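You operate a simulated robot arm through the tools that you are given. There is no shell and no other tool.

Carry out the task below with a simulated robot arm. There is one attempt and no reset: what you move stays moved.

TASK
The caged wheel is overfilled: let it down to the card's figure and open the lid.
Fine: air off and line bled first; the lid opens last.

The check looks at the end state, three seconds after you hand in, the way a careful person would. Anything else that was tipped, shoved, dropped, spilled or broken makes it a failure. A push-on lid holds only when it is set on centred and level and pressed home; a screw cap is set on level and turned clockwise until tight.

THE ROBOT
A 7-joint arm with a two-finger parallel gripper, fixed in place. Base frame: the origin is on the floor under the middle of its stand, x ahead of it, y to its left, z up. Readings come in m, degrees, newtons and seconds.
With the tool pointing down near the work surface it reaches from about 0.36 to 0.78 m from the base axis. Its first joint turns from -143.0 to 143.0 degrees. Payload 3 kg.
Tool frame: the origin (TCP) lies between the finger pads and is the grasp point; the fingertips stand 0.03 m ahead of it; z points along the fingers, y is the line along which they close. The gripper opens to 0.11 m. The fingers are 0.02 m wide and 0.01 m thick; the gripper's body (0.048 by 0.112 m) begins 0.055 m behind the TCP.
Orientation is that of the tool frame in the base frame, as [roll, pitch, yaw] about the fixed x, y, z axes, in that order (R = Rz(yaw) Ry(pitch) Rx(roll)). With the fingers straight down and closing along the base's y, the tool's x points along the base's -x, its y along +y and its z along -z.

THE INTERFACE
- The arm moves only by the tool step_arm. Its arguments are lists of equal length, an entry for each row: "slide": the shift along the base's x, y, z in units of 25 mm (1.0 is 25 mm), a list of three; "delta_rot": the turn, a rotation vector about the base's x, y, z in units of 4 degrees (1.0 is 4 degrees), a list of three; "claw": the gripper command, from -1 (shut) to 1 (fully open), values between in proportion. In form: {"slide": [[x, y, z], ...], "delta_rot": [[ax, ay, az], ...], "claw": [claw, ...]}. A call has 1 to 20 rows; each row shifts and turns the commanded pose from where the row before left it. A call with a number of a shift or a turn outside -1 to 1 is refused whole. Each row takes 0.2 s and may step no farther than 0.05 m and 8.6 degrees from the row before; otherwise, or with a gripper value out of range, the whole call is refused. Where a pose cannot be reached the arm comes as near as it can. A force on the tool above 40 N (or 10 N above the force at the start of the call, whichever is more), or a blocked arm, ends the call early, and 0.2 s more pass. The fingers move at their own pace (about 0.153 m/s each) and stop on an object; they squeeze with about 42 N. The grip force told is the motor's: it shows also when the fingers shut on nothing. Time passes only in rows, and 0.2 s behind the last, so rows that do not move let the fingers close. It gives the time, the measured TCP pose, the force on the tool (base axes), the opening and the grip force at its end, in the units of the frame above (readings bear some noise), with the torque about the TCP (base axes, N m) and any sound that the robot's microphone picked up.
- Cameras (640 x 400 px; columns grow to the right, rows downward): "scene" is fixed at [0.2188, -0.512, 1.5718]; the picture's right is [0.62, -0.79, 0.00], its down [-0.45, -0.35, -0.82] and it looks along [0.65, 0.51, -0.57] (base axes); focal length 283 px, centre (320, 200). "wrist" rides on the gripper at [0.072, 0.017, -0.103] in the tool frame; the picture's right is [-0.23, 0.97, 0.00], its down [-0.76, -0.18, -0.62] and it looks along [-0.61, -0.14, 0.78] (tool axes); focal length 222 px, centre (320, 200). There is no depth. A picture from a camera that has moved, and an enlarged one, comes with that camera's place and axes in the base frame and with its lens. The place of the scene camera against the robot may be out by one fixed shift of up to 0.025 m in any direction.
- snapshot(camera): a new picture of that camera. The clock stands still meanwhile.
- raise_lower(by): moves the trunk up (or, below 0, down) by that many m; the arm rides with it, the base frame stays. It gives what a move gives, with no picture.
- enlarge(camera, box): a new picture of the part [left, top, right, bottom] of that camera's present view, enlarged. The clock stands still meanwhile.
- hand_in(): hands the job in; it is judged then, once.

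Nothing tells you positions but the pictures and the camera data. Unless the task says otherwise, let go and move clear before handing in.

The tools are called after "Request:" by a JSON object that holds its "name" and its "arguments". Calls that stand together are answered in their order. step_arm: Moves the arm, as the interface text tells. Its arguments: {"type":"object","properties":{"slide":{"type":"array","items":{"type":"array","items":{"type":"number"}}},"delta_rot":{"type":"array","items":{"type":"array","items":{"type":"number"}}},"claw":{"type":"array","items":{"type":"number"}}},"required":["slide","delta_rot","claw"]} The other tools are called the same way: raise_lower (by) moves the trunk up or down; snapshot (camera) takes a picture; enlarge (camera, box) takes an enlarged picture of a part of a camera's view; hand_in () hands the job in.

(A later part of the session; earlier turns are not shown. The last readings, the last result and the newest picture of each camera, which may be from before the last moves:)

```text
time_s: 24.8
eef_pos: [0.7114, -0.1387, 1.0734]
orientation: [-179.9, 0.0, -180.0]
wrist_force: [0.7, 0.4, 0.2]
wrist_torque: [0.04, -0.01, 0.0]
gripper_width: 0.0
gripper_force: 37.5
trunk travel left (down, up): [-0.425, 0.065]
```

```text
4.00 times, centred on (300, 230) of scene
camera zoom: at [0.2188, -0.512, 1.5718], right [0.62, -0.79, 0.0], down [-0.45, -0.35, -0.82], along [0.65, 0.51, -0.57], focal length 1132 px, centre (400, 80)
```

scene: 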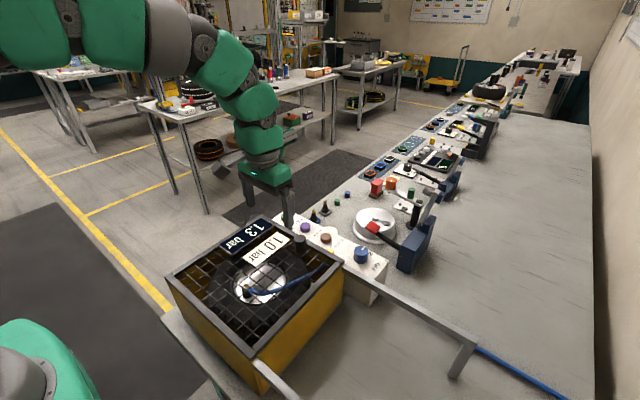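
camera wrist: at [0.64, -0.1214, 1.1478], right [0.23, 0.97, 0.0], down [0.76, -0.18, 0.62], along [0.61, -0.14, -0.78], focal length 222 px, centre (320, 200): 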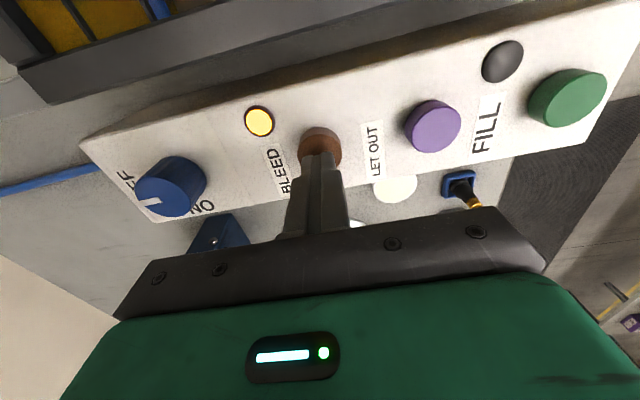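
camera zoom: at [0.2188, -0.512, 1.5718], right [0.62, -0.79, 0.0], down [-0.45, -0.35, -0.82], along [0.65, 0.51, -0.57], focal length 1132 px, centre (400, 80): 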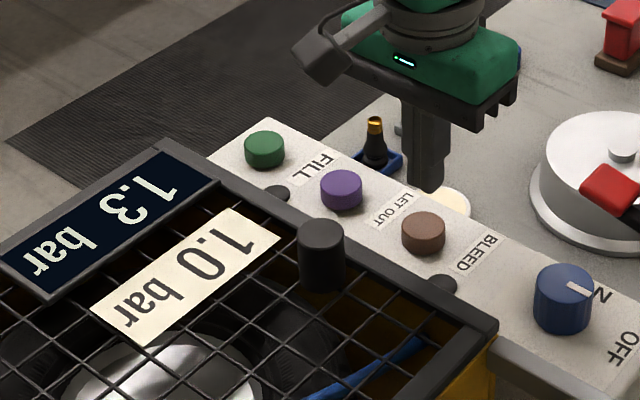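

The lamp stayed dark after release. Next I move above the purple LET OUT button and stop just clear of it, so I can use short taps.

Request:
{"name": "step_arm", "arguments": {"slide": [[0, 0.8, 0], [0, 0.8, 0], [0, 0.8, 0], [0, 0.69, 0], [0, 0, -0.5], [0, 0, -0.6], [0, 0, 0]], "delta_rot": [[0, 0, 0], [0, 0, 0], [0, 0, 0], [0, 0, 0], [0, 0, 0], [0, 0, 0], [0, 0, 0]], "claw": [-1, -1, -1, -1, -1, -1, -1]}}

Request:
{"name": "snapshot", "arguments": {"camera": "wrist"}}

Request:
{"name": "enlarge", "arguments": {"camera": "wrist", "box": [240, 90, 400, 190]}}

Request:
{"name": "enlarge", "arguments": {"camera": "scene", "box": [220, 180, 380, 280]}}

```text
time_s: 26.4
eef_pos: [0.7123, -0.061, 1.0448]
orientation: [-180.0, 0.0, 180.0]
wrist_force: [-0.4, 0.4, -0.9]
wrist_torque: [-0.01, -0.02, -0.01]
gripper_width: 0.0001
gripper_force: 38.1
trunk travel left (down, up): [-0.425, 0.065]
```

```text
taken
camera wrist: at [0.6412, -0.0435, 1.1466], right [0.23, 0.97, 0.0], down [0.76, -0.18, 0.62], along [0.61, -0.14, -0.78], focal length 222 px, centre (320, 200)
```

wrist: 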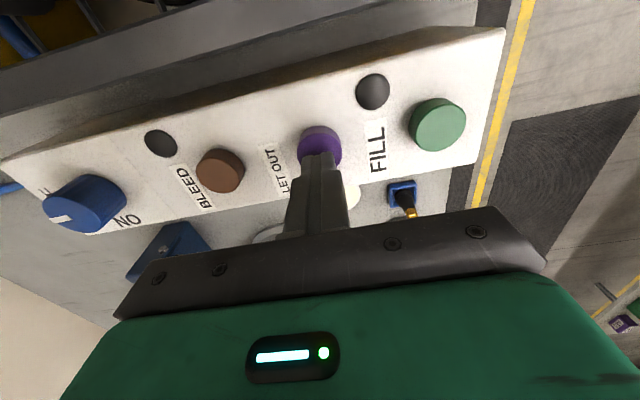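

```text
4.00 times, centred on (320, 140) of wrist
camera zoom: at [0.6412, -0.0435, 1.1466], right [0.23, 0.97, 0.0], down [0.76, -0.18, 0.62], along [0.61, -0.14, -0.78], focal length 888 px, centre (320, 440)
```

zoom: 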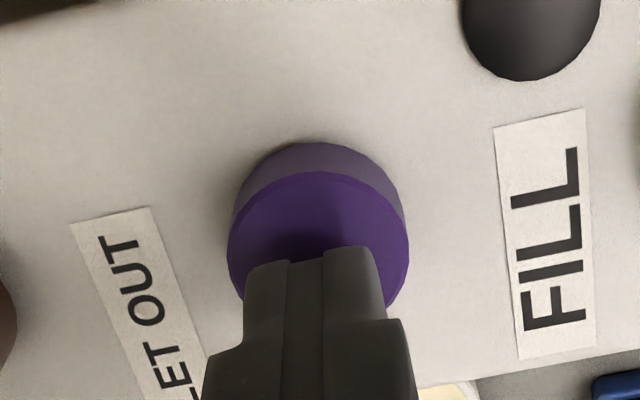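

```text
4.00 times, centred on (300, 230) of scene
camera zoom: at [0.2188, -0.512, 1.5718], right [0.62, -0.79, 0.0], down [-0.45, -0.35, -0.82], along [0.65, 0.51, -0.57], focal length 1132 px, centre (400, 80)
```

zoom: 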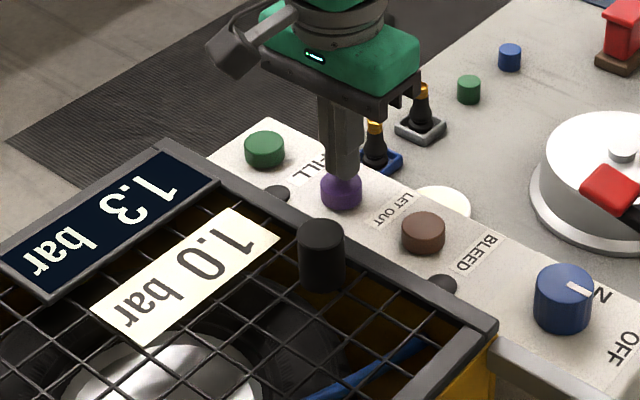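

The fingertips are centred over LET OUT. I'll do one short tap and read the gauge.

Request:
{"name": "step_arm", "arguments": {"slide": [[0, 0, -0.48], [0, 0, 0.48]], "delta_rot": [[0, 0, 0], [0, 0, 0]], "claw": [-1, -1]}}

Request:
{"name": "enlarge", "arguments": {"camera": "scene", "box": [220, 180, 380, 280]}}

```text
time_s: 27.0
eef_pos: [0.7115, -0.0617, 1.0441]
orientation: [-179.9, 0.0, 180.0]
wrist_force: [-1.8, -0.4, -0.6]
wrist_torque: [-0.03, -0.01, 0.01]
gripper_width: 0.0002
gripper_force: 37.7
trunk travel left (down, up): [-0.425, 0.065]
heard: click
```

```text
4.00 times, centred on (300, 230) of scene
camera zoom: at [0.2188, -0.512, 1.5718], right [0.62, -0.79, 0.0], down [-0.45, -0.35, -0.82], along [0.65, 0.51, -0.57], focal length 1132 px, centre (400, 80)
```

zoom: 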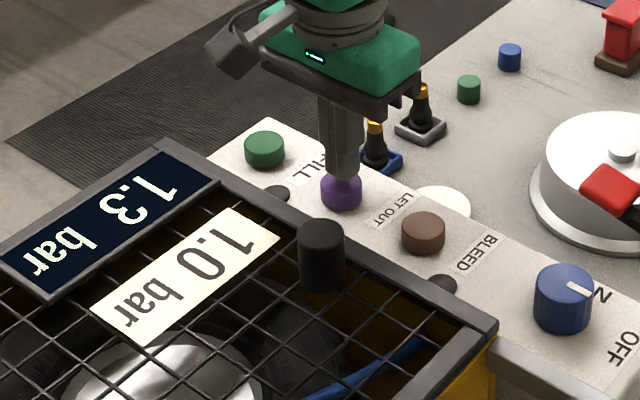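

A click sounded but the gauge still shows 1.3, so either the drop is below one digit or it lags. I'll wait a moment and look again.

Request:
{"name": "step_arm", "arguments": {"slide": [[0, 0, 0], [0, 0, 0], [0, 0, 0]], "delta_rot": [[0, 0, 0], [0, 0, 0], [0, 0, 0]], "claw": [-1, -1, -1]}}

Request:
{"name": "enlarge", "arguments": {"camera": "scene", "box": [210, 205, 306, 265]}}

```text
time_s: 27.8
eef_pos: [0.7124, -0.0607, 1.0444]
orientation: [-180.0, 0.0, -180.0]
wrist_force: [-0.4, 0.6, -0.3]
wrist_torque: [0.0, -0.01, -0.04]
gripper_width: 0.0
gripper_force: 37.9
trunk travel left (down, up): [-0.425, 0.065]
```

```text
6.67 times, centred on (258, 235) of scene
camera zoom: at [0.2188, -0.512, 1.5718], right [0.62, -0.79, 0.0], down [-0.45, -0.35, -0.82], along [0.65, 0.51, -0.57], focal length 1886 px, centre (733, -33)
```

zoom: 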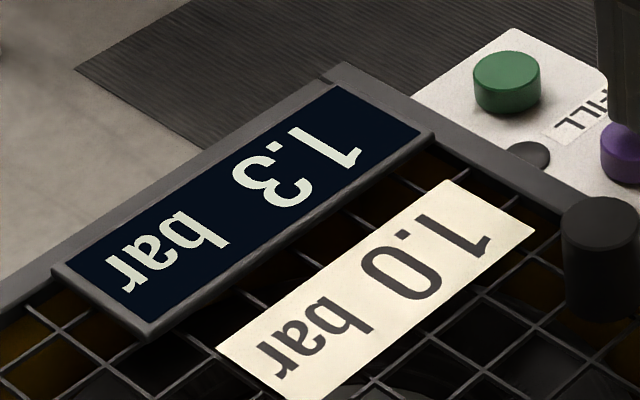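

It still reads 1.3. I'll use a slightly longer press of about half a second, then check.

Request:
{"name": "step_arm", "arguments": {"slide": [[0, 0, -0.48], [0, 0, 0], [0, 0, 0], [0, 0, 0.48], [0, 0, 0]], "delta_rot": [[0, 0, 0], [0, 0, 0], [0, 0, 0], [0, 0, 0], [0, 0, 0]], "claw": [-1, -1, -1, -1, -1]}}

Request:
{"name": "enlarge", "arguments": {"camera": "scene", "box": [210, 205, 306, 265]}}

```text
time_s: 29.0
eef_pos: [0.7108, -0.0601, 1.0426]
orientation: [-179.9, 0.0, 180.0]
wrist_force: [0.2, 0.5, -1.6]
wrist_torque: [0.02, 0.04, -0.01]
gripper_width: 0.0001
gripper_force: 38.0
trunk travel left (down, up): [-0.425, 0.065]
heard: click
```

```text
6.67 times, centred on (258, 235) of scene
camera zoom: at [0.2188, -0.512, 1.5718], right [0.62, -0.79, 0.0], down [-0.45, -0.35, -0.82], along [0.65, 0.51, -0.57], focal length 1886 px, centre (733, -33)
```

zoom: 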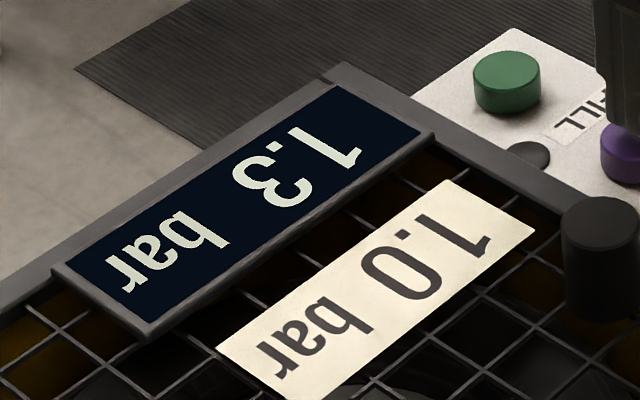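

No change yet. I'll press and hold, reading the gauge while it is held so I can release in time.

Request:
{"name": "step_arm", "arguments": {"slide": [[0, 0, -0.48], [0, 0, 0], [0, 0, 0]], "delta_rot": [[0, 0, 0], [0, 0, 0], [0, 0, 0]], "claw": [-1, -1, -1]}}

Request:
{"name": "enlarge", "arguments": {"camera": "scene", "box": [220, 180, 380, 280]}}

```text
time_s: 29.8
eef_pos: [0.7094, -0.0607, 1.0323]
orientation: [-179.9, 0.0, -180.0]
wrist_force: [-0.9, 1.1, 2.7]
wrist_torque: [0.02, 0.02, 0.0]
gripper_width: 0.0
gripper_force: 37.8
trunk travel left (down, up): [-0.425, 0.065]
heard: click
```

```text
4.00 times, centred on (300, 230) of scene
camera zoom: at [0.2188, -0.512, 1.5718], right [0.62, -0.79, 0.0], down [-0.45, -0.35, -0.82], along [0.65, 0.51, -0.57], focal length 1132 px, centre (400, 80)
```

zoom: 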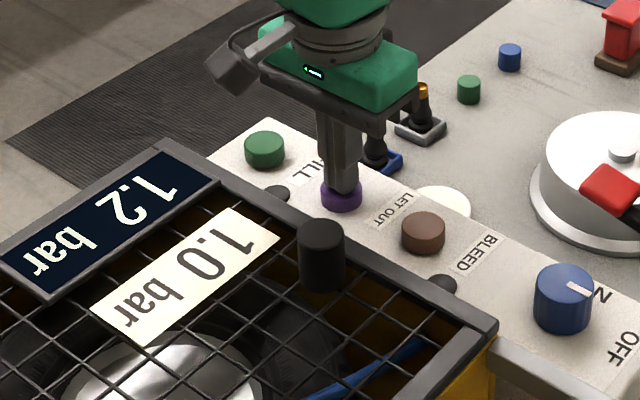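

The gauge dropped to 1.2, a slow rate of roughly 0.05–0.1 bar/s. I'll keep holding in short intervals.

Request:
{"name": "step_arm", "arguments": {"slide": [[0, 0, 0], [0, 0, 0]], "delta_rot": [[0, 0, 0], [0, 0, 0]], "claw": [-1, -1]}}

Request:
{"name": "enlarge", "arguments": {"camera": "scene", "box": [210, 205, 306, 265]}}

```text
time_s: 30.4
eef_pos: [0.709, -0.0604, 1.0321]
orientation: [-180.0, -0.1, 180.0]
wrist_force: [-1.8, 0.9, 2.3]
wrist_torque: [-0.01, 0.0, -0.01]
gripper_width: 0.0002
gripper_force: 37.1
trunk travel left (down, up): [-0.425, 0.065]
```

```text
6.67 times, centred on (258, 235) of scene
camera zoom: at [0.2188, -0.512, 1.5718], right [0.62, -0.79, 0.0], down [-0.45, -0.35, -0.82], along [0.65, 0.51, -0.57], focal length 1886 px, centre (733, -33)
```

zoom: 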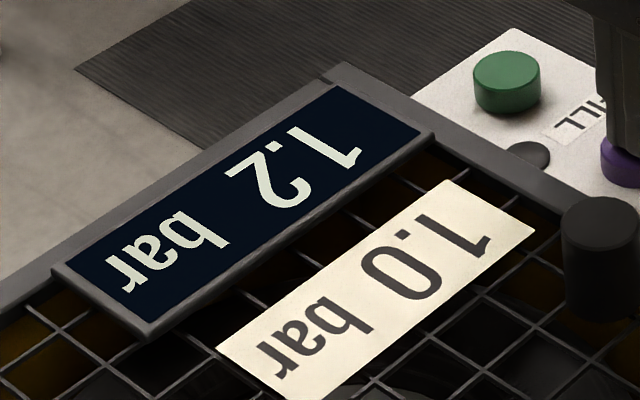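

It still reads 1.2 and the button remains held. I'll continue in short intervals.

Request:
{"name": "step_arm", "arguments": {"slide": [[0, 0, 0], [0, 0, 0]], "delta_rot": [[0, 0, 0], [0, 0, 0]], "claw": [-1, -1]}}

Request:
{"name": "enlarge", "arguments": {"camera": "scene", "box": [210, 205, 306, 265]}}

```text
time_s: 31.0
eef_pos: [0.7103, -0.0618, 1.0322]
orientation: [-180.0, 0.0, 179.9]
wrist_force: [-0.3, 0.7, 3.2]
wrist_torque: [0.03, 0.03, -0.04]
gripper_width: 0.0
gripper_force: 37.9
trunk travel left (down, up): [-0.425, 0.065]
```

```text
6.67 times, centred on (258, 235) of scene
camera zoom: at [0.2188, -0.512, 1.5718], right [0.62, -0.79, 0.0], down [-0.45, -0.35, -0.82], along [0.65, 0.51, -0.57], focal length 1886 px, centre (733, -33)
```

zoom: 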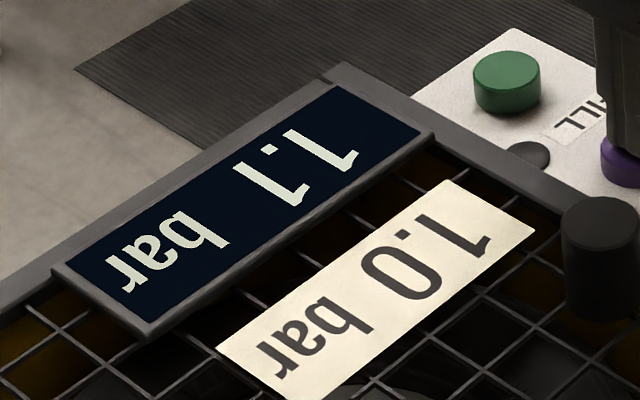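

It reads 1.1 now, with about 0.1 bar per ~1.2 s of holding. I'll continue in shorter increments.

Request:
{"name": "step_arm", "arguments": {"slide": [[0, 0, 0]], "delta_rot": [[0, 0, 0]], "claw": [-1]}}

Request:
{"name": "enlarge", "arguments": {"camera": "scene", "box": [210, 205, 306, 265]}}

```text
time_s: 31.4
eef_pos: [0.7118, -0.061, 1.0314]
orientation: [-179.9, 0.1, -180.0]
wrist_force: [-1.2, 0.9, 2.6]
wrist_torque: [0.04, -0.01, 0.01]
gripper_width: 0.0
gripper_force: 37.5
trunk travel left (down, up): [-0.425, 0.065]
```

```text
6.67 times, centred on (258, 235) of scene
camera zoom: at [0.2188, -0.512, 1.5718], right [0.62, -0.79, 0.0], down [-0.45, -0.35, -0.82], along [0.65, 0.51, -0.57], focal length 1886 px, centre (733, -33)
```

zoom: 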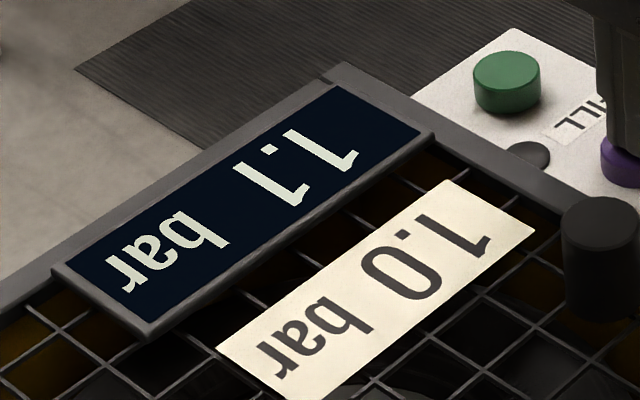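

It still reads 1.1, so I keep holding one short step at a time.

Request:
{"name": "step_arm", "arguments": {"slide": [[0, 0, 0]], "delta_rot": [[0, 0, 0]], "claw": [-1]}}

Request:
{"name": "enlarge", "arguments": {"camera": "scene", "box": [210, 205, 306, 265]}}

```text
time_s: 31.8
eef_pos: [0.7105, -0.0595, 1.032]
orientation: [180.0, 0.0, -179.9]
wrist_force: [-0.7, 0.9, 3.8]
wrist_torque: [0.04, 0.02, 0.01]
gripper_width: 0.0
gripper_force: 37.9
trunk travel left (down, up): [-0.425, 0.065]
```

```text
6.67 times, centred on (258, 235) of scene
camera zoom: at [0.2188, -0.512, 1.5718], right [0.62, -0.79, 0.0], down [-0.45, -0.35, -0.82], along [0.65, 0.51, -0.57], focal length 1886 px, centre (733, -33)
```

zoom: 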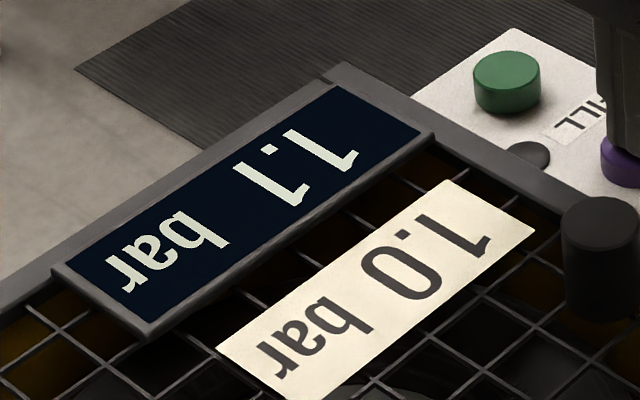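

It reads 1.1 still. One more short hold.

Request:
{"name": "step_arm", "arguments": {"slide": [[0, 0, 0]], "delta_rot": [[0, 0, 0]], "claw": [-1]}}

Request:
{"name": "enlarge", "arguments": {"camera": "scene", "box": [210, 205, 306, 265]}}

```text
time_s: 32.2
eef_pos: [0.7099, -0.0604, 1.0316]
orientation: [-179.9, 0.1, 179.9]
wrist_force: [-0.1, 1.1, 2.3]
wrist_torque: [0.02, 0.02, 0.02]
gripper_width: 0.0
gripper_force: 37.5
trunk travel left (down, up): [-0.425, 0.065]
```

```text
6.67 times, centred on (258, 235) of scene
camera zoom: at [0.2188, -0.512, 1.5718], right [0.62, -0.79, 0.0], down [-0.45, -0.35, -0.82], along [0.65, 0.51, -0.57], focal length 1886 px, centre (733, -33)
```

zoom: 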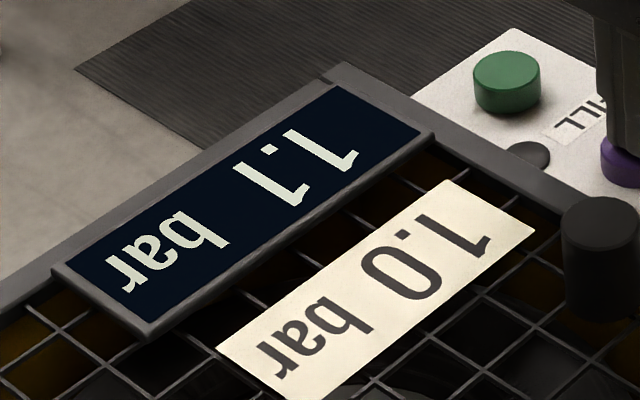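

Still 1.1. Another short hold.

Request:
{"name": "step_arm", "arguments": {"slide": [[0, 0, 0]], "delta_rot": [[0, 0, 0]], "claw": [-1]}}

Request:
{"name": "enlarge", "arguments": {"camera": "scene", "box": [210, 205, 306, 265]}}

```text
time_s: 32.6
eef_pos: [0.7104, -0.0605, 1.0317]
orientation: [-180.0, 0.0, -179.9]
wrist_force: [-0.3, 0.9, 2.3]
wrist_torque: [-0.01, 0.0, -0.02]
gripper_width: 0.0
gripper_force: 38.2
trunk travel left (down, up): [-0.425, 0.065]
```

```text
6.67 times, centred on (258, 235) of scene
camera zoom: at [0.2188, -0.512, 1.5718], right [0.62, -0.79, 0.0], down [-0.45, -0.35, -0.82], along [0.65, 0.51, -0.57], focal length 1886 px, centre (733, -33)
```

zoom: 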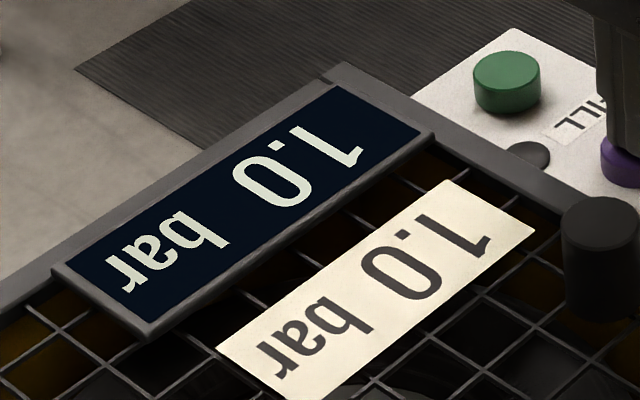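

The gauge has just changed to 1.0, so pressure is probably about 1.04. I'll hold a fraction longer to centre it at 1.0, then release and lift.

Request:
{"name": "step_arm", "arguments": {"slide": [[0, 0, 0], [0, 0, 0], [0, 0, 0.8], [0, 0, 0.8], [0, 0, 0]], "delta_rot": [[0, 0, 0], [0, 0, 0], [0, 0, 0], [0, 0, 0], [0, 0, 0]], "claw": [-1, -1, -1, -1, -1]}}

Request:
{"name": "enlarge", "arguments": {"camera": "scene", "box": [220, 180, 380, 280]}}

Request:
{"name": "enlarge", "arguments": {"camera": "scene", "box": [210, 205, 306, 265]}}

```text
time_s: 33.8
eef_pos: [0.7121, -0.0605, 1.07]
orientation: [179.9, 0.0, 180.0]
wrist_force: [0.2, -0.2, 1.0]
wrist_torque: [0.0, 0.0, -0.01]
gripper_width: 0.0
gripper_force: 37.8
trunk travel left (down, up): [-0.425, 0.065]
```

```text
4.00 times, centred on (300, 230) of scene
camera zoom: at [0.2188, -0.512, 1.5718], right [0.62, -0.79, 0.0], down [-0.45, -0.35, -0.82], along [0.65, 0.51, -0.57], focal length 1132 px, centre (400, 80)
```

zoom: 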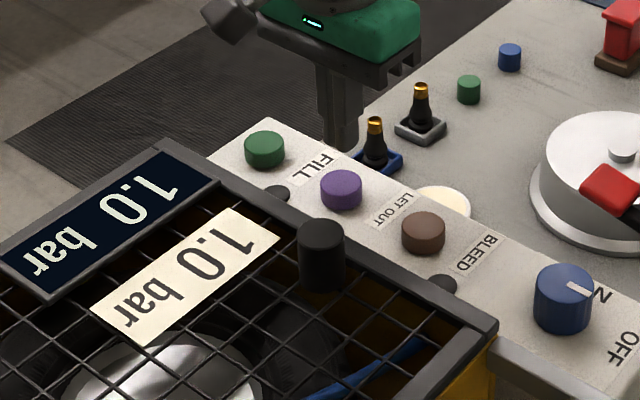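

```text
6.67 times, centred on (258, 235) of scene
camera zoom: at [0.2188, -0.512, 1.5718], right [0.62, -0.79, 0.0], down [-0.45, -0.35, -0.82], along [0.65, 0.51, -0.57], focal length 1886 px, centre (733, -33)
```

zoom: 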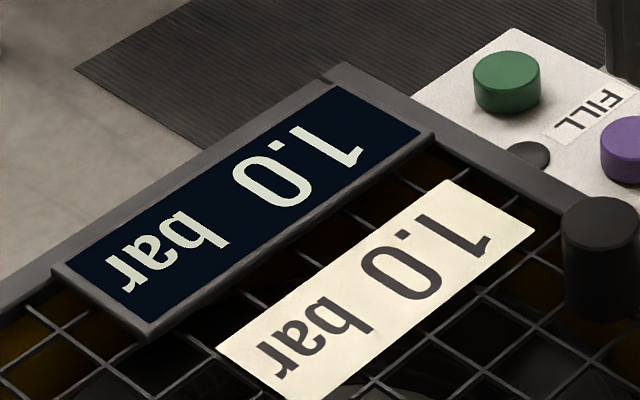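

The gauge holds at 1.0 with both lamps dark. Next is the lid: its knob is at about (0.600,-0.140), top z≈1.074, so I'll rise and move above it with the fingers partly open.

Request:
{"name": "step_arm", "arguments": {"slide": [[0, 0, 0.9], [0, 0, 0.9], [0, 0, 0.9], [-0.88, -0.63, 0], [-0.88, -0.63, 0], [-0.88, -0.63, 0], [-0.88, -0.63, 0], [-0.88, -0.63, 0], [0, 0, 0]], "delta_rot": [[0, 0, 0], [0, 0, 0], [0, 0, 0], [0, 0, 0], [0, 0, 0], [0, 0, 0], [0, 0, 0], [0, 0, 0], [0, 0, 0]], "claw": [-1, -1, -1, -0.09, -0.09, -0.09, -0.09, -0.09, -0.09]}}

Request:
{"name": "snapshot", "arguments": {"camera": "wrist"}}

Request:
{"name": "enlarge", "arguments": {"camera": "wrist", "box": [220, 60, 460, 210]}}

Request:
{"name": "enlarge", "arguments": {"camera": "scene", "box": [160, 160, 400, 310]}}

```text
time_s: 35.8
eef_pos: [0.6011, -0.1395, 1.1405]
orientation: [-180.0, -0.1, 180.0]
wrist_force: [0.2, 0.5, 0.2]
wrist_torque: [0.01, -0.01, -0.01]
gripper_width: 0.0503
gripper_force: 0.0
trunk travel left (down, up): [-0.425, 0.065]
```

```text
taken
camera wrist: at [0.5299, -0.1227, 1.2433], right [0.23, 0.97, 0.0], down [0.76, -0.18, 0.62], along [0.61, -0.14, -0.78], focal length 222 px, centre (320, 200)
```

wrist: 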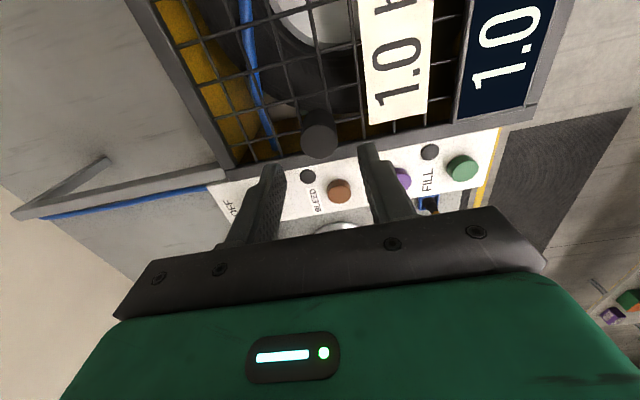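

```text
2.67 times, centred on (340, 135) of wrist
camera zoom: at [0.5299, -0.1227, 1.2433], right [0.23, 0.97, 0.0], down [0.76, -0.18, 0.62], along [0.61, -0.14, -0.78], focal length 592 px, centre (267, 373)
```

zoom: 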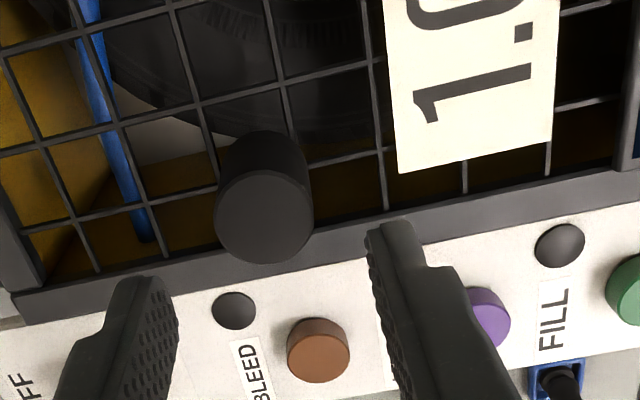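

```text
2.67 times, centred on (280, 235) of scene
camera zoom: at [0.2188, -0.512, 1.5718], right [0.62, -0.79, 0.0], down [-0.45, -0.35, -0.82], along [0.65, 0.51, -0.57], focal length 755 px, centre (427, 107)
```

zoom: 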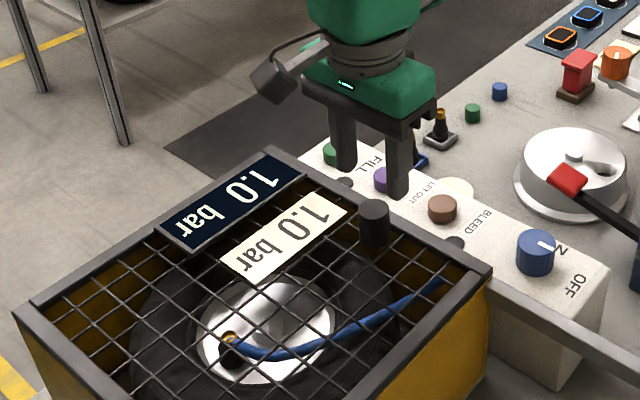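

The lid knob (≈30 mm wide) is directly under the fingers. I'll lower around it, keeping the tips above the card and mesh, then close.

Request:
{"name": "step_arm", "arguments": {"slide": [[0.02, -0.04, -0.6], [0, 0, -0.6], [0, 0, -0.6], [0, 0, -0.5], [0, 0, -0.16], [0, 0, 0], [0, 0, 0], [0, 0, 0], [0, 0, 0]], "delta_rot": [[0, 0, 0], [0, 0, 0], [0, 0, 0], [0, 0, 0], [0, 0, 0], [0, 0, 0], [0, 0, 0], [0, 0, 0], [0, 0, 0]], "claw": [-0.09, -0.09, -0.09, -0.09, -0.09, -0.09, -1, -1, -1]}}

Request:
{"name": "snapshot", "arguments": {"camera": "wrist"}}

Request:
{"name": "enlarge", "arguments": {"camera": "scene", "box": [220, 180, 380, 280]}}

```text
time_s: 37.8
eef_pos: [0.6011, -0.142, 1.0785]
orientation: [-180.0, 0.0, 180.0]
wrist_force: [-1.1, -0.1, -1.2]
wrist_torque: [-0.12, -0.15, 0.07]
gripper_width: 0.0285
gripper_force: 45.5
trunk travel left (down, up): [-0.425, 0.065]
```

```text
taken
camera wrist: at [0.5297, -0.1245, 1.181], right [0.23, 0.97, 0.0], down [0.76, -0.18, 0.62], along [0.61, -0.14, -0.78], focal length 222 px, centre (320, 200)
```

wrist: 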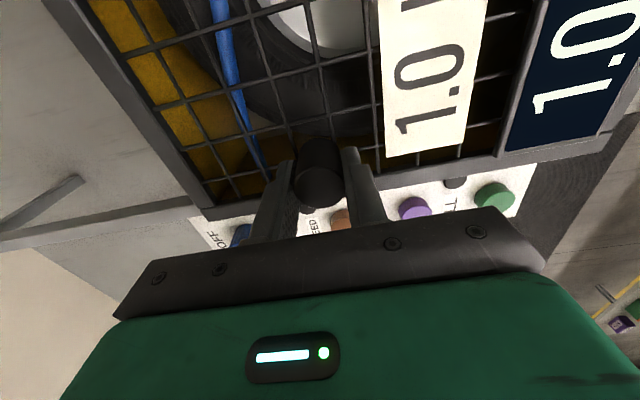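

```text
4.00 times, centred on (300, 230) of scene
camera zoom: at [0.2188, -0.512, 1.5718], right [0.62, -0.79, 0.0], down [-0.45, -0.35, -0.82], along [0.65, 0.51, -0.57], focal length 1132 px, centre (400, 80)
```

zoom: 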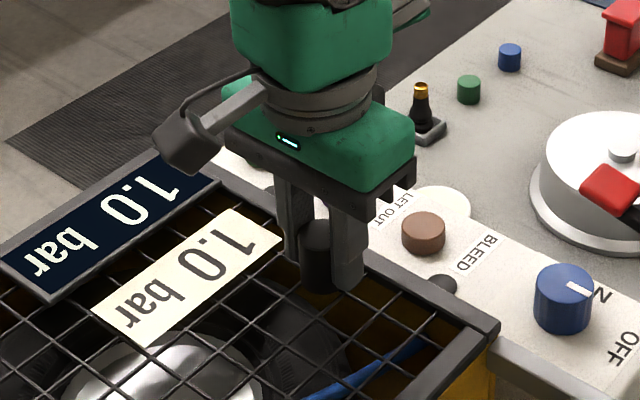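

The lid knob is gripped at 28 mm. I'll try a small slide towards -y and watch the force.

Request:
{"name": "step_arm", "arguments": {"slide": [[0, -0.2, 0], [0, -0.2, 0], [0, -0.2, 0], [0, -0.2, 0]], "delta_rot": [[0, 0, 0], [0, 0, 0], [0, 0, 0], [0, 0, 0]], "claw": [-1, -1, -1, -1]}}

Request:
{"name": "snapshot", "arguments": {"camera": "wrist"}}

Request:
{"name": "snapshot", "arguments": {"camera": "scene"}}

```text
time_s: 38.8
eef_pos: [0.6016, -0.1607, 1.0773]
orientation: [-180.0, -0.1, 179.9]
wrist_force: [-1.6, -0.1, -11.5]
wrist_torque: [-0.02, -0.39, 0.2]
gripper_width: 0.0283
gripper_force: 44.6
trunk travel left (down, up): [-0.425, 0.065]
```

```text
taken
camera wrist: at [0.5298, -0.1446, 1.1811], right [0.23, 0.97, 0.0], down [0.76, -0.18, 0.62], along [0.61, -0.14, -0.78], focal length 222 px, centre (320, 200)
```

wrist: 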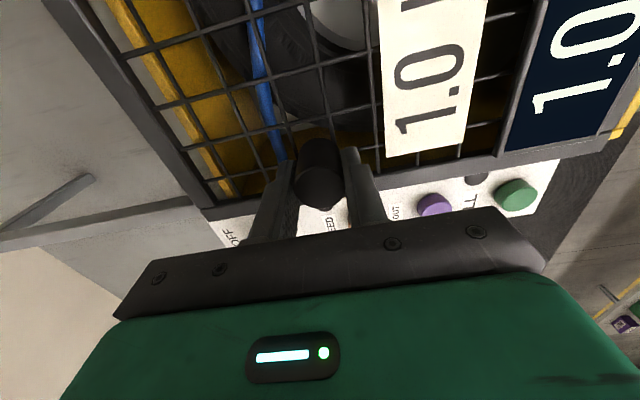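

```text
taken
```

scene: 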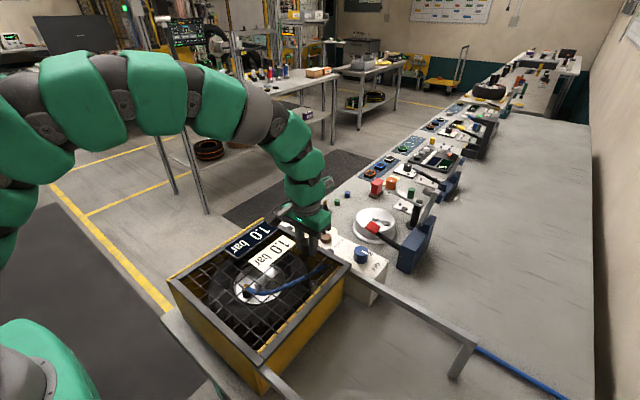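

The lid slides freely towards -y with the card and display riding on it. I'll continue at a gentle pace.

Request:
{"name": "step_arm", "arguments": {"slide": [[0, -0.4, 0.02], [0, -0.4, 0.02], [0, -0.4, 0], [0, -0.4, 0], [0, -0.4, 0], [0, -0.4, 0], [0, -0.4, 0], [0, -0.4, 0], [0, -0.4, 0], [0, -0.4, 0], [0, -0.4, 0], [0, -0.4, 0]], "delta_rot": [[0, 0, 0], [0, 0, 0], [0, 0, 0], [0, 0, 0], [0, 0, 0], [0, 0, 0], [0, 0, 0], [0, 0, 0], [0, 0, 0], [0, 0, 0], [0, 0, 0], [0, 0, 0]], "claw": [-1, -1, -1, -1, -1, -1, -1, -1, -1, -1, -1, -1]}}

Request:
{"name": "snapshot", "arguments": {"camera": "wrist"}}

Request:
{"name": "snapshot", "arguments": {"camera": "scene"}}

```text
time_s: 41.4
eef_pos: [0.6007, -0.2813, 1.0798]
orientation: [-180.0, 0.1, 179.9]
wrist_force: [-19.7, -1.0, -11.1]
wrist_torque: [0.27, 1.13, 0.03]
gripper_width: 0.0282
gripper_force: 45.1
trunk travel left (down, up): [-0.425, 0.065]
```

```text
taken
camera wrist: at [0.5299, -0.2654, 1.1819], right [0.23, 0.97, 0.0], down [0.76, -0.18, 0.62], along [0.61, -0.14, -0.78], focal length 222 px, centre (320, 200)
```

wrist: 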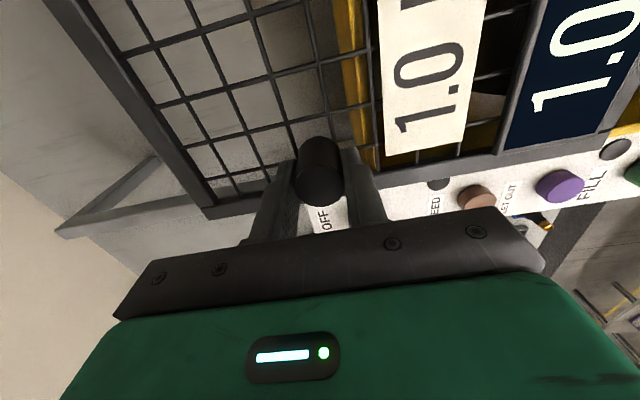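

```text
taken
```

scene: 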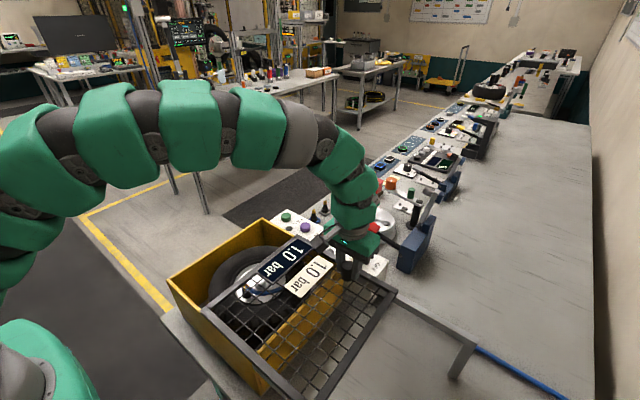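

About half open; a small sideways force shows the rails run slightly towards -x, so I'll add a slight correction while continuing.

Request:
{"name": "step_arm", "arguments": {"slide": [[-0.06, -0.4, 0], [-0.03, -0.4, 0], [-0.01, -0.4, 0], [-0.01, -0.4, 0], [-0.01, -0.4, 0], [-0.01, -0.4, 0], [-0.01, -0.4, 0], [-0.01, -0.4, 0], [-0.01, -0.4, 0], [-0.01, -0.4, 0]], "delta_rot": [[0, 0, 0], [0, 0, 0], [0, 0, 0], [0, 0, 0], [0, 0, 0], [0, 0, 0], [0, 0, 0], [0, 0, 0], [0, 0, 0], [0, 0, 0]], "claw": [-1, -1, -1, -1, -1, -1, -1, -1, -1, -1]}}

Request:
{"name": "snapshot", "arguments": {"camera": "wrist"}}

Request:
{"name": "snapshot", "arguments": {"camera": "scene"}}

```text
time_s: 43.6
eef_pos: [0.6014, -0.3771, 1.0787]
orientation: [180.0, 0.3, -179.8]
wrist_force: [15.6, -0.2, -13.5]
wrist_torque: [0.14, -1.38, -0.13]
gripper_width: 0.0285
gripper_force: 44.8
trunk travel left (down, up): [-0.425, 0.065]
stopped in row 10: the force on the tool passed its limit at 41 N (the readings are from after the stop); the commanded pose is now the measured one
```

```text
taken
camera wrist: at [0.5291, -0.3603, 1.1816], right [0.22, 0.97, 0.0], down [0.76, -0.17, 0.63], along [0.61, -0.14, -0.78], focal length 222 px, centre (320, 200)
```

wrist: 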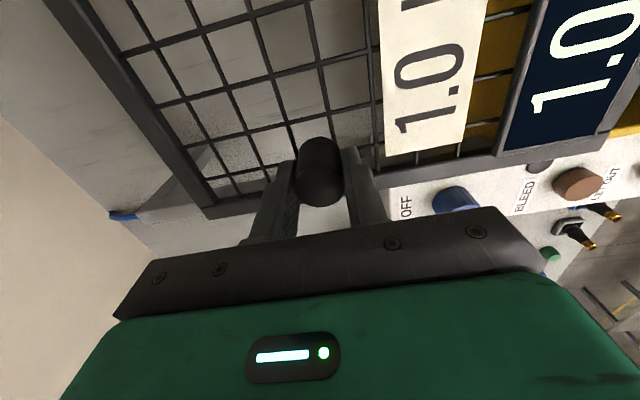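

```text
taken
```

scene: 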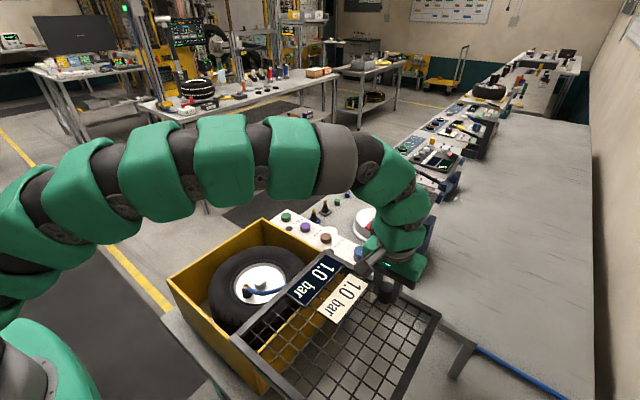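

The lid is about 80% open; the stop came from my sideways correction building force, since the rails actually run straight along y. The command is reset to the measured pose, so I'll relax and continue straight along -y.

Request:
{"name": "step_arm", "arguments": {"slide": [[0, 0, 0], [0, 0, 0]], "delta_rot": [[0, 0, 0], [0, 0, 0]], "claw": [-1, -1]}}

```text
time_s: 44.2
eef_pos: [0.6009, -0.3781, 1.0787]
orientation: [179.9, 0.2, -179.8]
wrist_force: [20.9, 0.7, -16.6]
wrist_torque: [0.23, -1.26, -0.07]
gripper_width: 0.0284
gripper_force: 45.1
trunk travel left (down, up): [-0.425, 0.065]
```

A residual +21 N in x means I'm pulling the knob slightly to -x. I'll shift +1.5 mm in x, ease down 0.5 mm, and continue.

Request:
{"name": "step_arm", "arguments": {"slide": [[0.03, 0, -0.01], [0.03, 0, -0.01], [0, 0, 0]], "delta_rot": [[0, 0, 0], [0, 0, 0], [0, 0, 0]], "claw": [-1, -1, -1]}}

```text
time_s: 45.0
eef_pos: [0.6013, -0.3786, 1.0803]
orientation: [179.9, 0.1, -179.9]
wrist_force: [14.9, 0.7, -13.9]
wrist_torque: [0.26, -0.4, 0.09]
gripper_width: 0.0281
gripper_force: 45.3
trunk travel left (down, up): [-0.425, 0.065]
```

The force is easing, so I'll continue straight along -y in small steps.

Request:
{"name": "step_arm", "arguments": {"slide": [[0.03, -0.3, 0], [0.02, -0.3, 0], [0, -0.3, 0], [0, -0.3, 0], [0, -0.3, 0], [0, 0, 0]], "delta_rot": [[0, 0, 0], [0, 0, 0], [0, 0, 0], [0, 0, 0], [0, 0, 0], [0, 0, 0]], "claw": [-1, -1, -1, -1, -1, -1]}}

Request:
{"name": "snapshot", "arguments": {"camera": "scene"}}

```text
time_s: 46.4
eef_pos: [0.6003, -0.4164, 1.0788]
orientation: [-179.9, 0.1, -180.0]
wrist_force: [-4.4, -0.8, -18.9]
wrist_torque: [-0.13, -0.1, -0.4]
gripper_width: 0.0283
gripper_force: 45.0
trunk travel left (down, up): [-0.425, 0.065]
```

```text
taken
```

scene: 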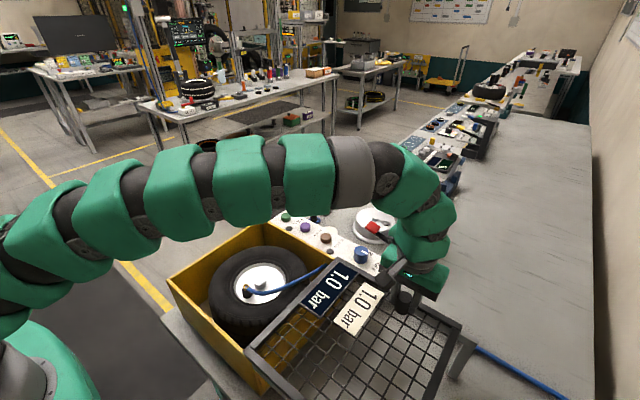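

The lid is almost entirely off the cage. I'll zoom to see how much remains and where the rails end.

Request:
{"name": "enlarge", "arguments": {"camera": "scene", "box": [220, 230, 480, 392]}}

Request:
{"name": "snapshot", "arguments": {"camera": "wrist"}}

Request:
{"name": "enlarge", "arguments": {"camera": "scene", "box": [400, 280, 528, 360]}}

```text
2.46 times, centred on (350, 311) of scene
camera zoom: at [0.2188, -0.512, 1.5718], right [0.62, -0.79, 0.0], down [-0.45, -0.35, -0.82], along [0.65, 0.51, -0.57], focal length 696 px, centre (246, -73)
```

zoom: 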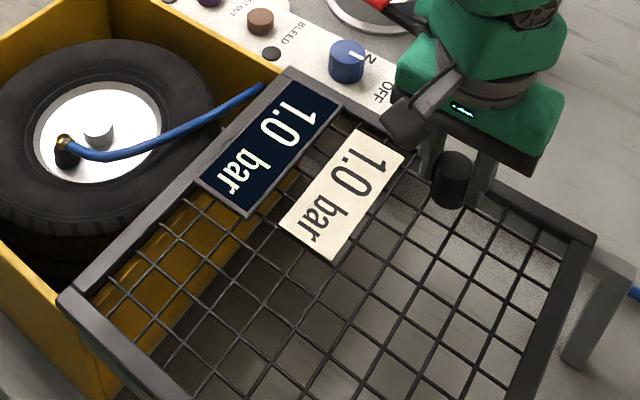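

```text
taken
camera wrist: at [0.5294, -0.3999, 1.182], right [0.23, 0.97, 0.0], down [0.76, -0.18, 0.62], along [0.61, -0.14, -0.78], focal length 222 px, centre (320, 200)
```

wrist: 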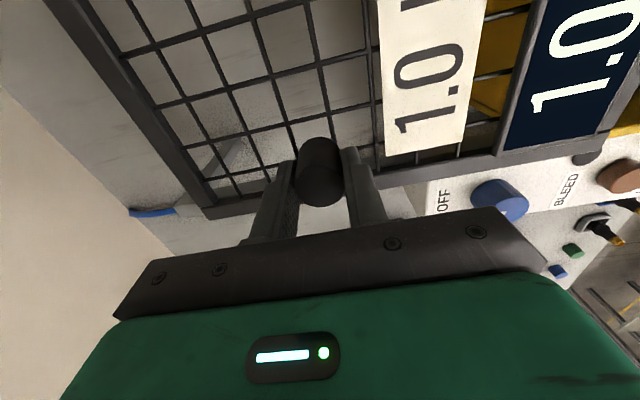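

```text
5.00 times, centred on (464, 320) of scene
camera zoom: at [0.2188, -0.512, 1.5718], right [0.62, -0.79, 0.0], down [-0.45, -0.35, -0.82], along [0.65, 0.51, -0.57], focal length 1415 px, centre (-400, -400)
```

zoom: 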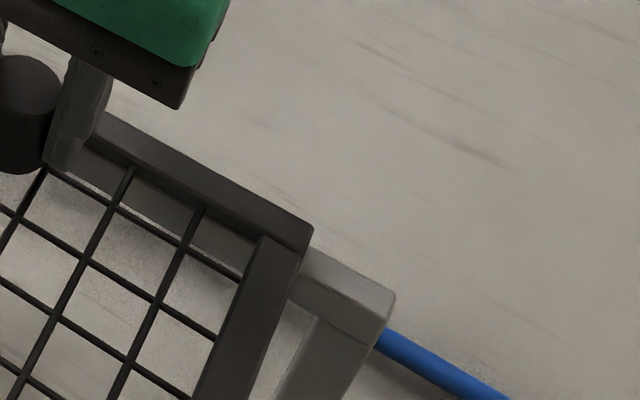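

A couple of centimetres of overlap remain and the rails extend about 4–5 cm further. I'll slide about 2 cm more gently, watching for an end stop.

Request:
{"name": "step_arm", "arguments": {"slide": [[0, -0.2, -0.03], [0, -0.2, -0.02], [0, -0.2, 0], [0, -0.2, 0], [0, 0, 0]], "delta_rot": [[0, 0, 0], [0, 0, 0], [0, 0, 0], [0, 0, 0], [0, 0, 0]], "claw": [-1, -1, -1, -1, -1]}}

Request:
{"name": "enlarge", "arguments": {"camera": "scene", "box": [220, 230, 480, 392]}}

Request:
{"name": "enlarge", "arguments": {"camera": "wrist", "box": [440, 0, 640, 125]}}

```text
time_s: 47.6
eef_pos: [0.6011, -0.4374, 1.0793]
orientation: [180.0, 0.3, -180.0]
wrist_force: [-16.7, -1.3, -18.4]
wrist_torque: [-0.07, -0.28, -0.3]
gripper_width: 0.0285
gripper_force: 45.0
trunk travel left (down, up): [-0.425, 0.065]
```

```text
2.46 times, centred on (350, 311) of scene
camera zoom: at [0.2188, -0.512, 1.5718], right [0.62, -0.79, 0.0], down [-0.45, -0.35, -0.82], along [0.65, 0.51, -0.57], focal length 696 px, centre (246, -73)
```

zoom: 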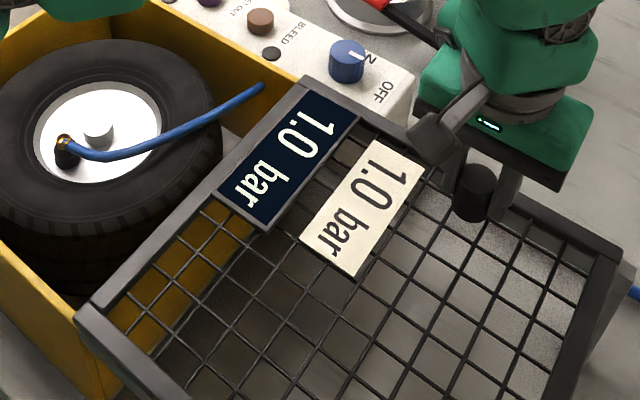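

```text
3.20 times, centred on (540, 62) of wrist
camera zoom: at [0.5292, -0.4193, 1.1819], right [0.23, 0.97, 0.0], down [0.76, -0.18, 0.63], along [0.61, -0.14, -0.78], focal length 711 px, centre (-384, 640)
```

zoom: 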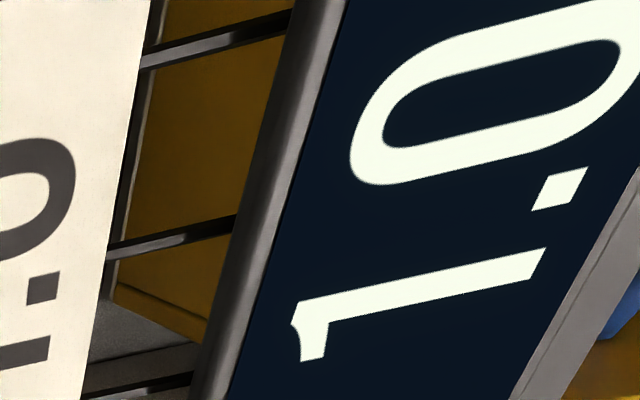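

The lid now clears the wall almost exactly. I'll check the rail end and ease a little further to see whether there's an end stop.

Request:
{"name": "enlarge", "arguments": {"camera": "scene", "box": [400, 280, 528, 360]}}

Request:
{"name": "step_arm", "arguments": {"slide": [[-0.03, -0.1, -0.02], [-0.02, -0.1, 0], [0, -0.1, 0], [0, -0.1, 0], [0, 0, 0]], "delta_rot": [[0, 0, 0], [0, 0, 0], [0, 0, 0], [0, 0, 0], [0, 0, 0]], "claw": [-1, -1, -1, -1, -1]}}

Request:
{"name": "enlarge", "arguments": {"camera": "scene", "box": [400, 280, 528, 360]}}

Request:
{"name": "enlarge", "arguments": {"camera": "scene", "box": [220, 230, 480, 392]}}

```text
5.00 times, centred on (464, 320) of scene
camera zoom: at [0.2188, -0.512, 1.5718], right [0.62, -0.79, 0.0], down [-0.45, -0.35, -0.82], along [0.65, 0.51, -0.57], focal length 1415 px, centre (-400, -400)
```

zoom: 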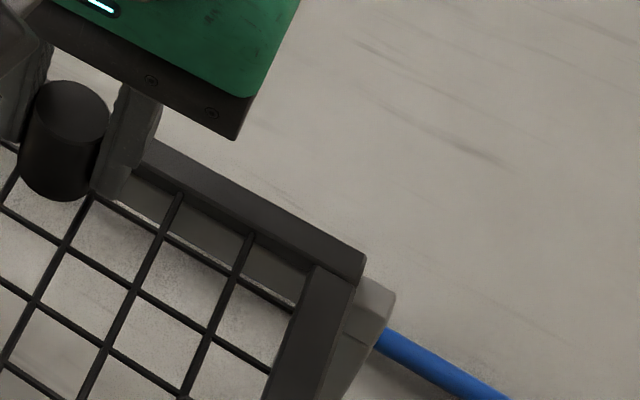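

```text
time_s: 48.8
eef_pos: [0.601, -0.4408, 1.0785]
orientation: [180.0, 0.2, -179.7]
wrist_force: [-10.8, 33.7, -2.4]
wrist_torque: [0.76, -0.19, 0.0]
gripper_width: 0.0283
gripper_force: 45.0
trunk travel left (down, up): [-0.425, 0.065]
```

```text
5.00 times, centred on (464, 320) of scene
camera zoom: at [0.2188, -0.512, 1.5718], right [0.62, -0.79, 0.0], down [-0.45, -0.35, -0.82], along [0.65, 0.51, -0.57], focal length 1415 px, centre (-400, -400)
```

zoom: 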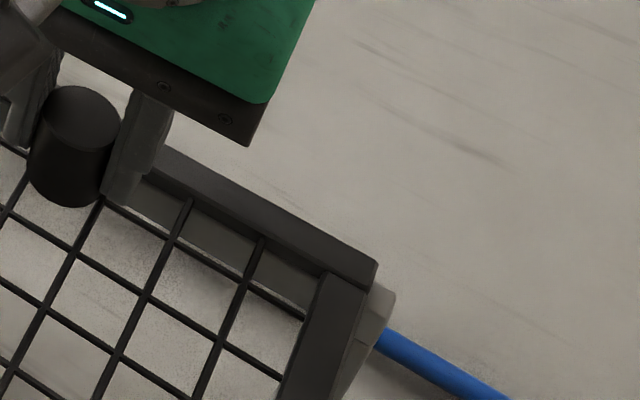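

```text
2.46 times, centred on (350, 311) of scene
camera zoom: at [0.2188, -0.512, 1.5718], right [0.62, -0.79, 0.0], down [-0.45, -0.35, -0.82], along [0.65, 0.51, -0.57], focal length 696 px, centre (246, -73)
```

zoom: 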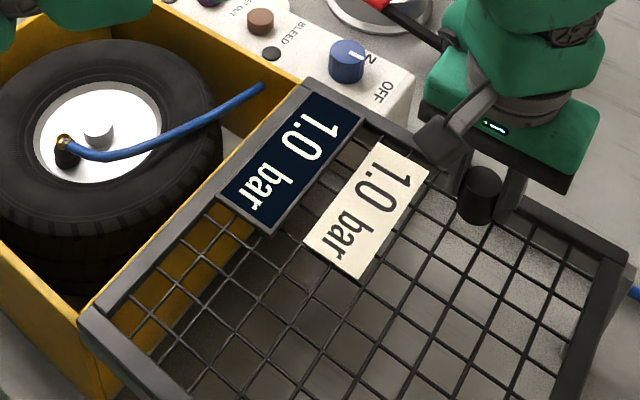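

I've hit the end stop at about 0.30 m of travel, so the lid is fully open. I'll ease off the stop force, open the fingers slightly and lift straight up.

Request:
{"name": "step_arm", "arguments": {"slide": [[0, 0.1, 0], [0, 0.1, 0], [0, 0, 0]], "delta_rot": [[0, 0, 0], [0, 0, 0], [0, 0, 0]], "claw": [-1, -1, -1]}}

Request:
{"name": "step_arm", "arguments": {"slide": [[0, 0, 0], [0, 0, 0], [0, 0, 0]], "delta_rot": [[0, 0, 0], [0, 0, 0], [0, 0, 0]], "claw": [-0.09, -0.09, -0.09]}}

Request:
{"name": "snapshot", "arguments": {"camera": "wrist"}}

```text
time_s: 49.6
eef_pos: [0.6006, -0.4391, 1.0789]
orientation: [-179.8, 0.4, -180.0]
wrist_force: [1.3, 3.5, 3.3]
wrist_torque: [0.41, 0.39, 0.12]
gripper_width: 0.0286
gripper_force: 44.9
trunk travel left (down, up): [-0.425, 0.065]
```

```text
time_s: 50.4
eef_pos: [0.6003, -0.4395, 1.0784]
orientation: [-179.9, 0.2, -179.8]
wrist_force: [0.4, 0.8, 0.6]
wrist_torque: [0.01, -0.01, 0.04]
gripper_width: 0.0501
gripper_force: 0.1
trunk travel left (down, up): [-0.425, 0.065]
```

```text
taken
camera wrist: at [0.5287, -0.4229, 1.1808], right [0.23, 0.97, 0.0], down [0.76, -0.18, 0.63], along [0.61, -0.14, -0.78], focal length 222 px, centre (320, 200)
```

wrist: 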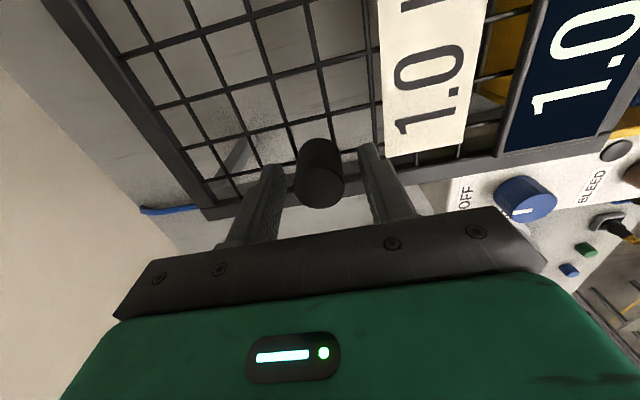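

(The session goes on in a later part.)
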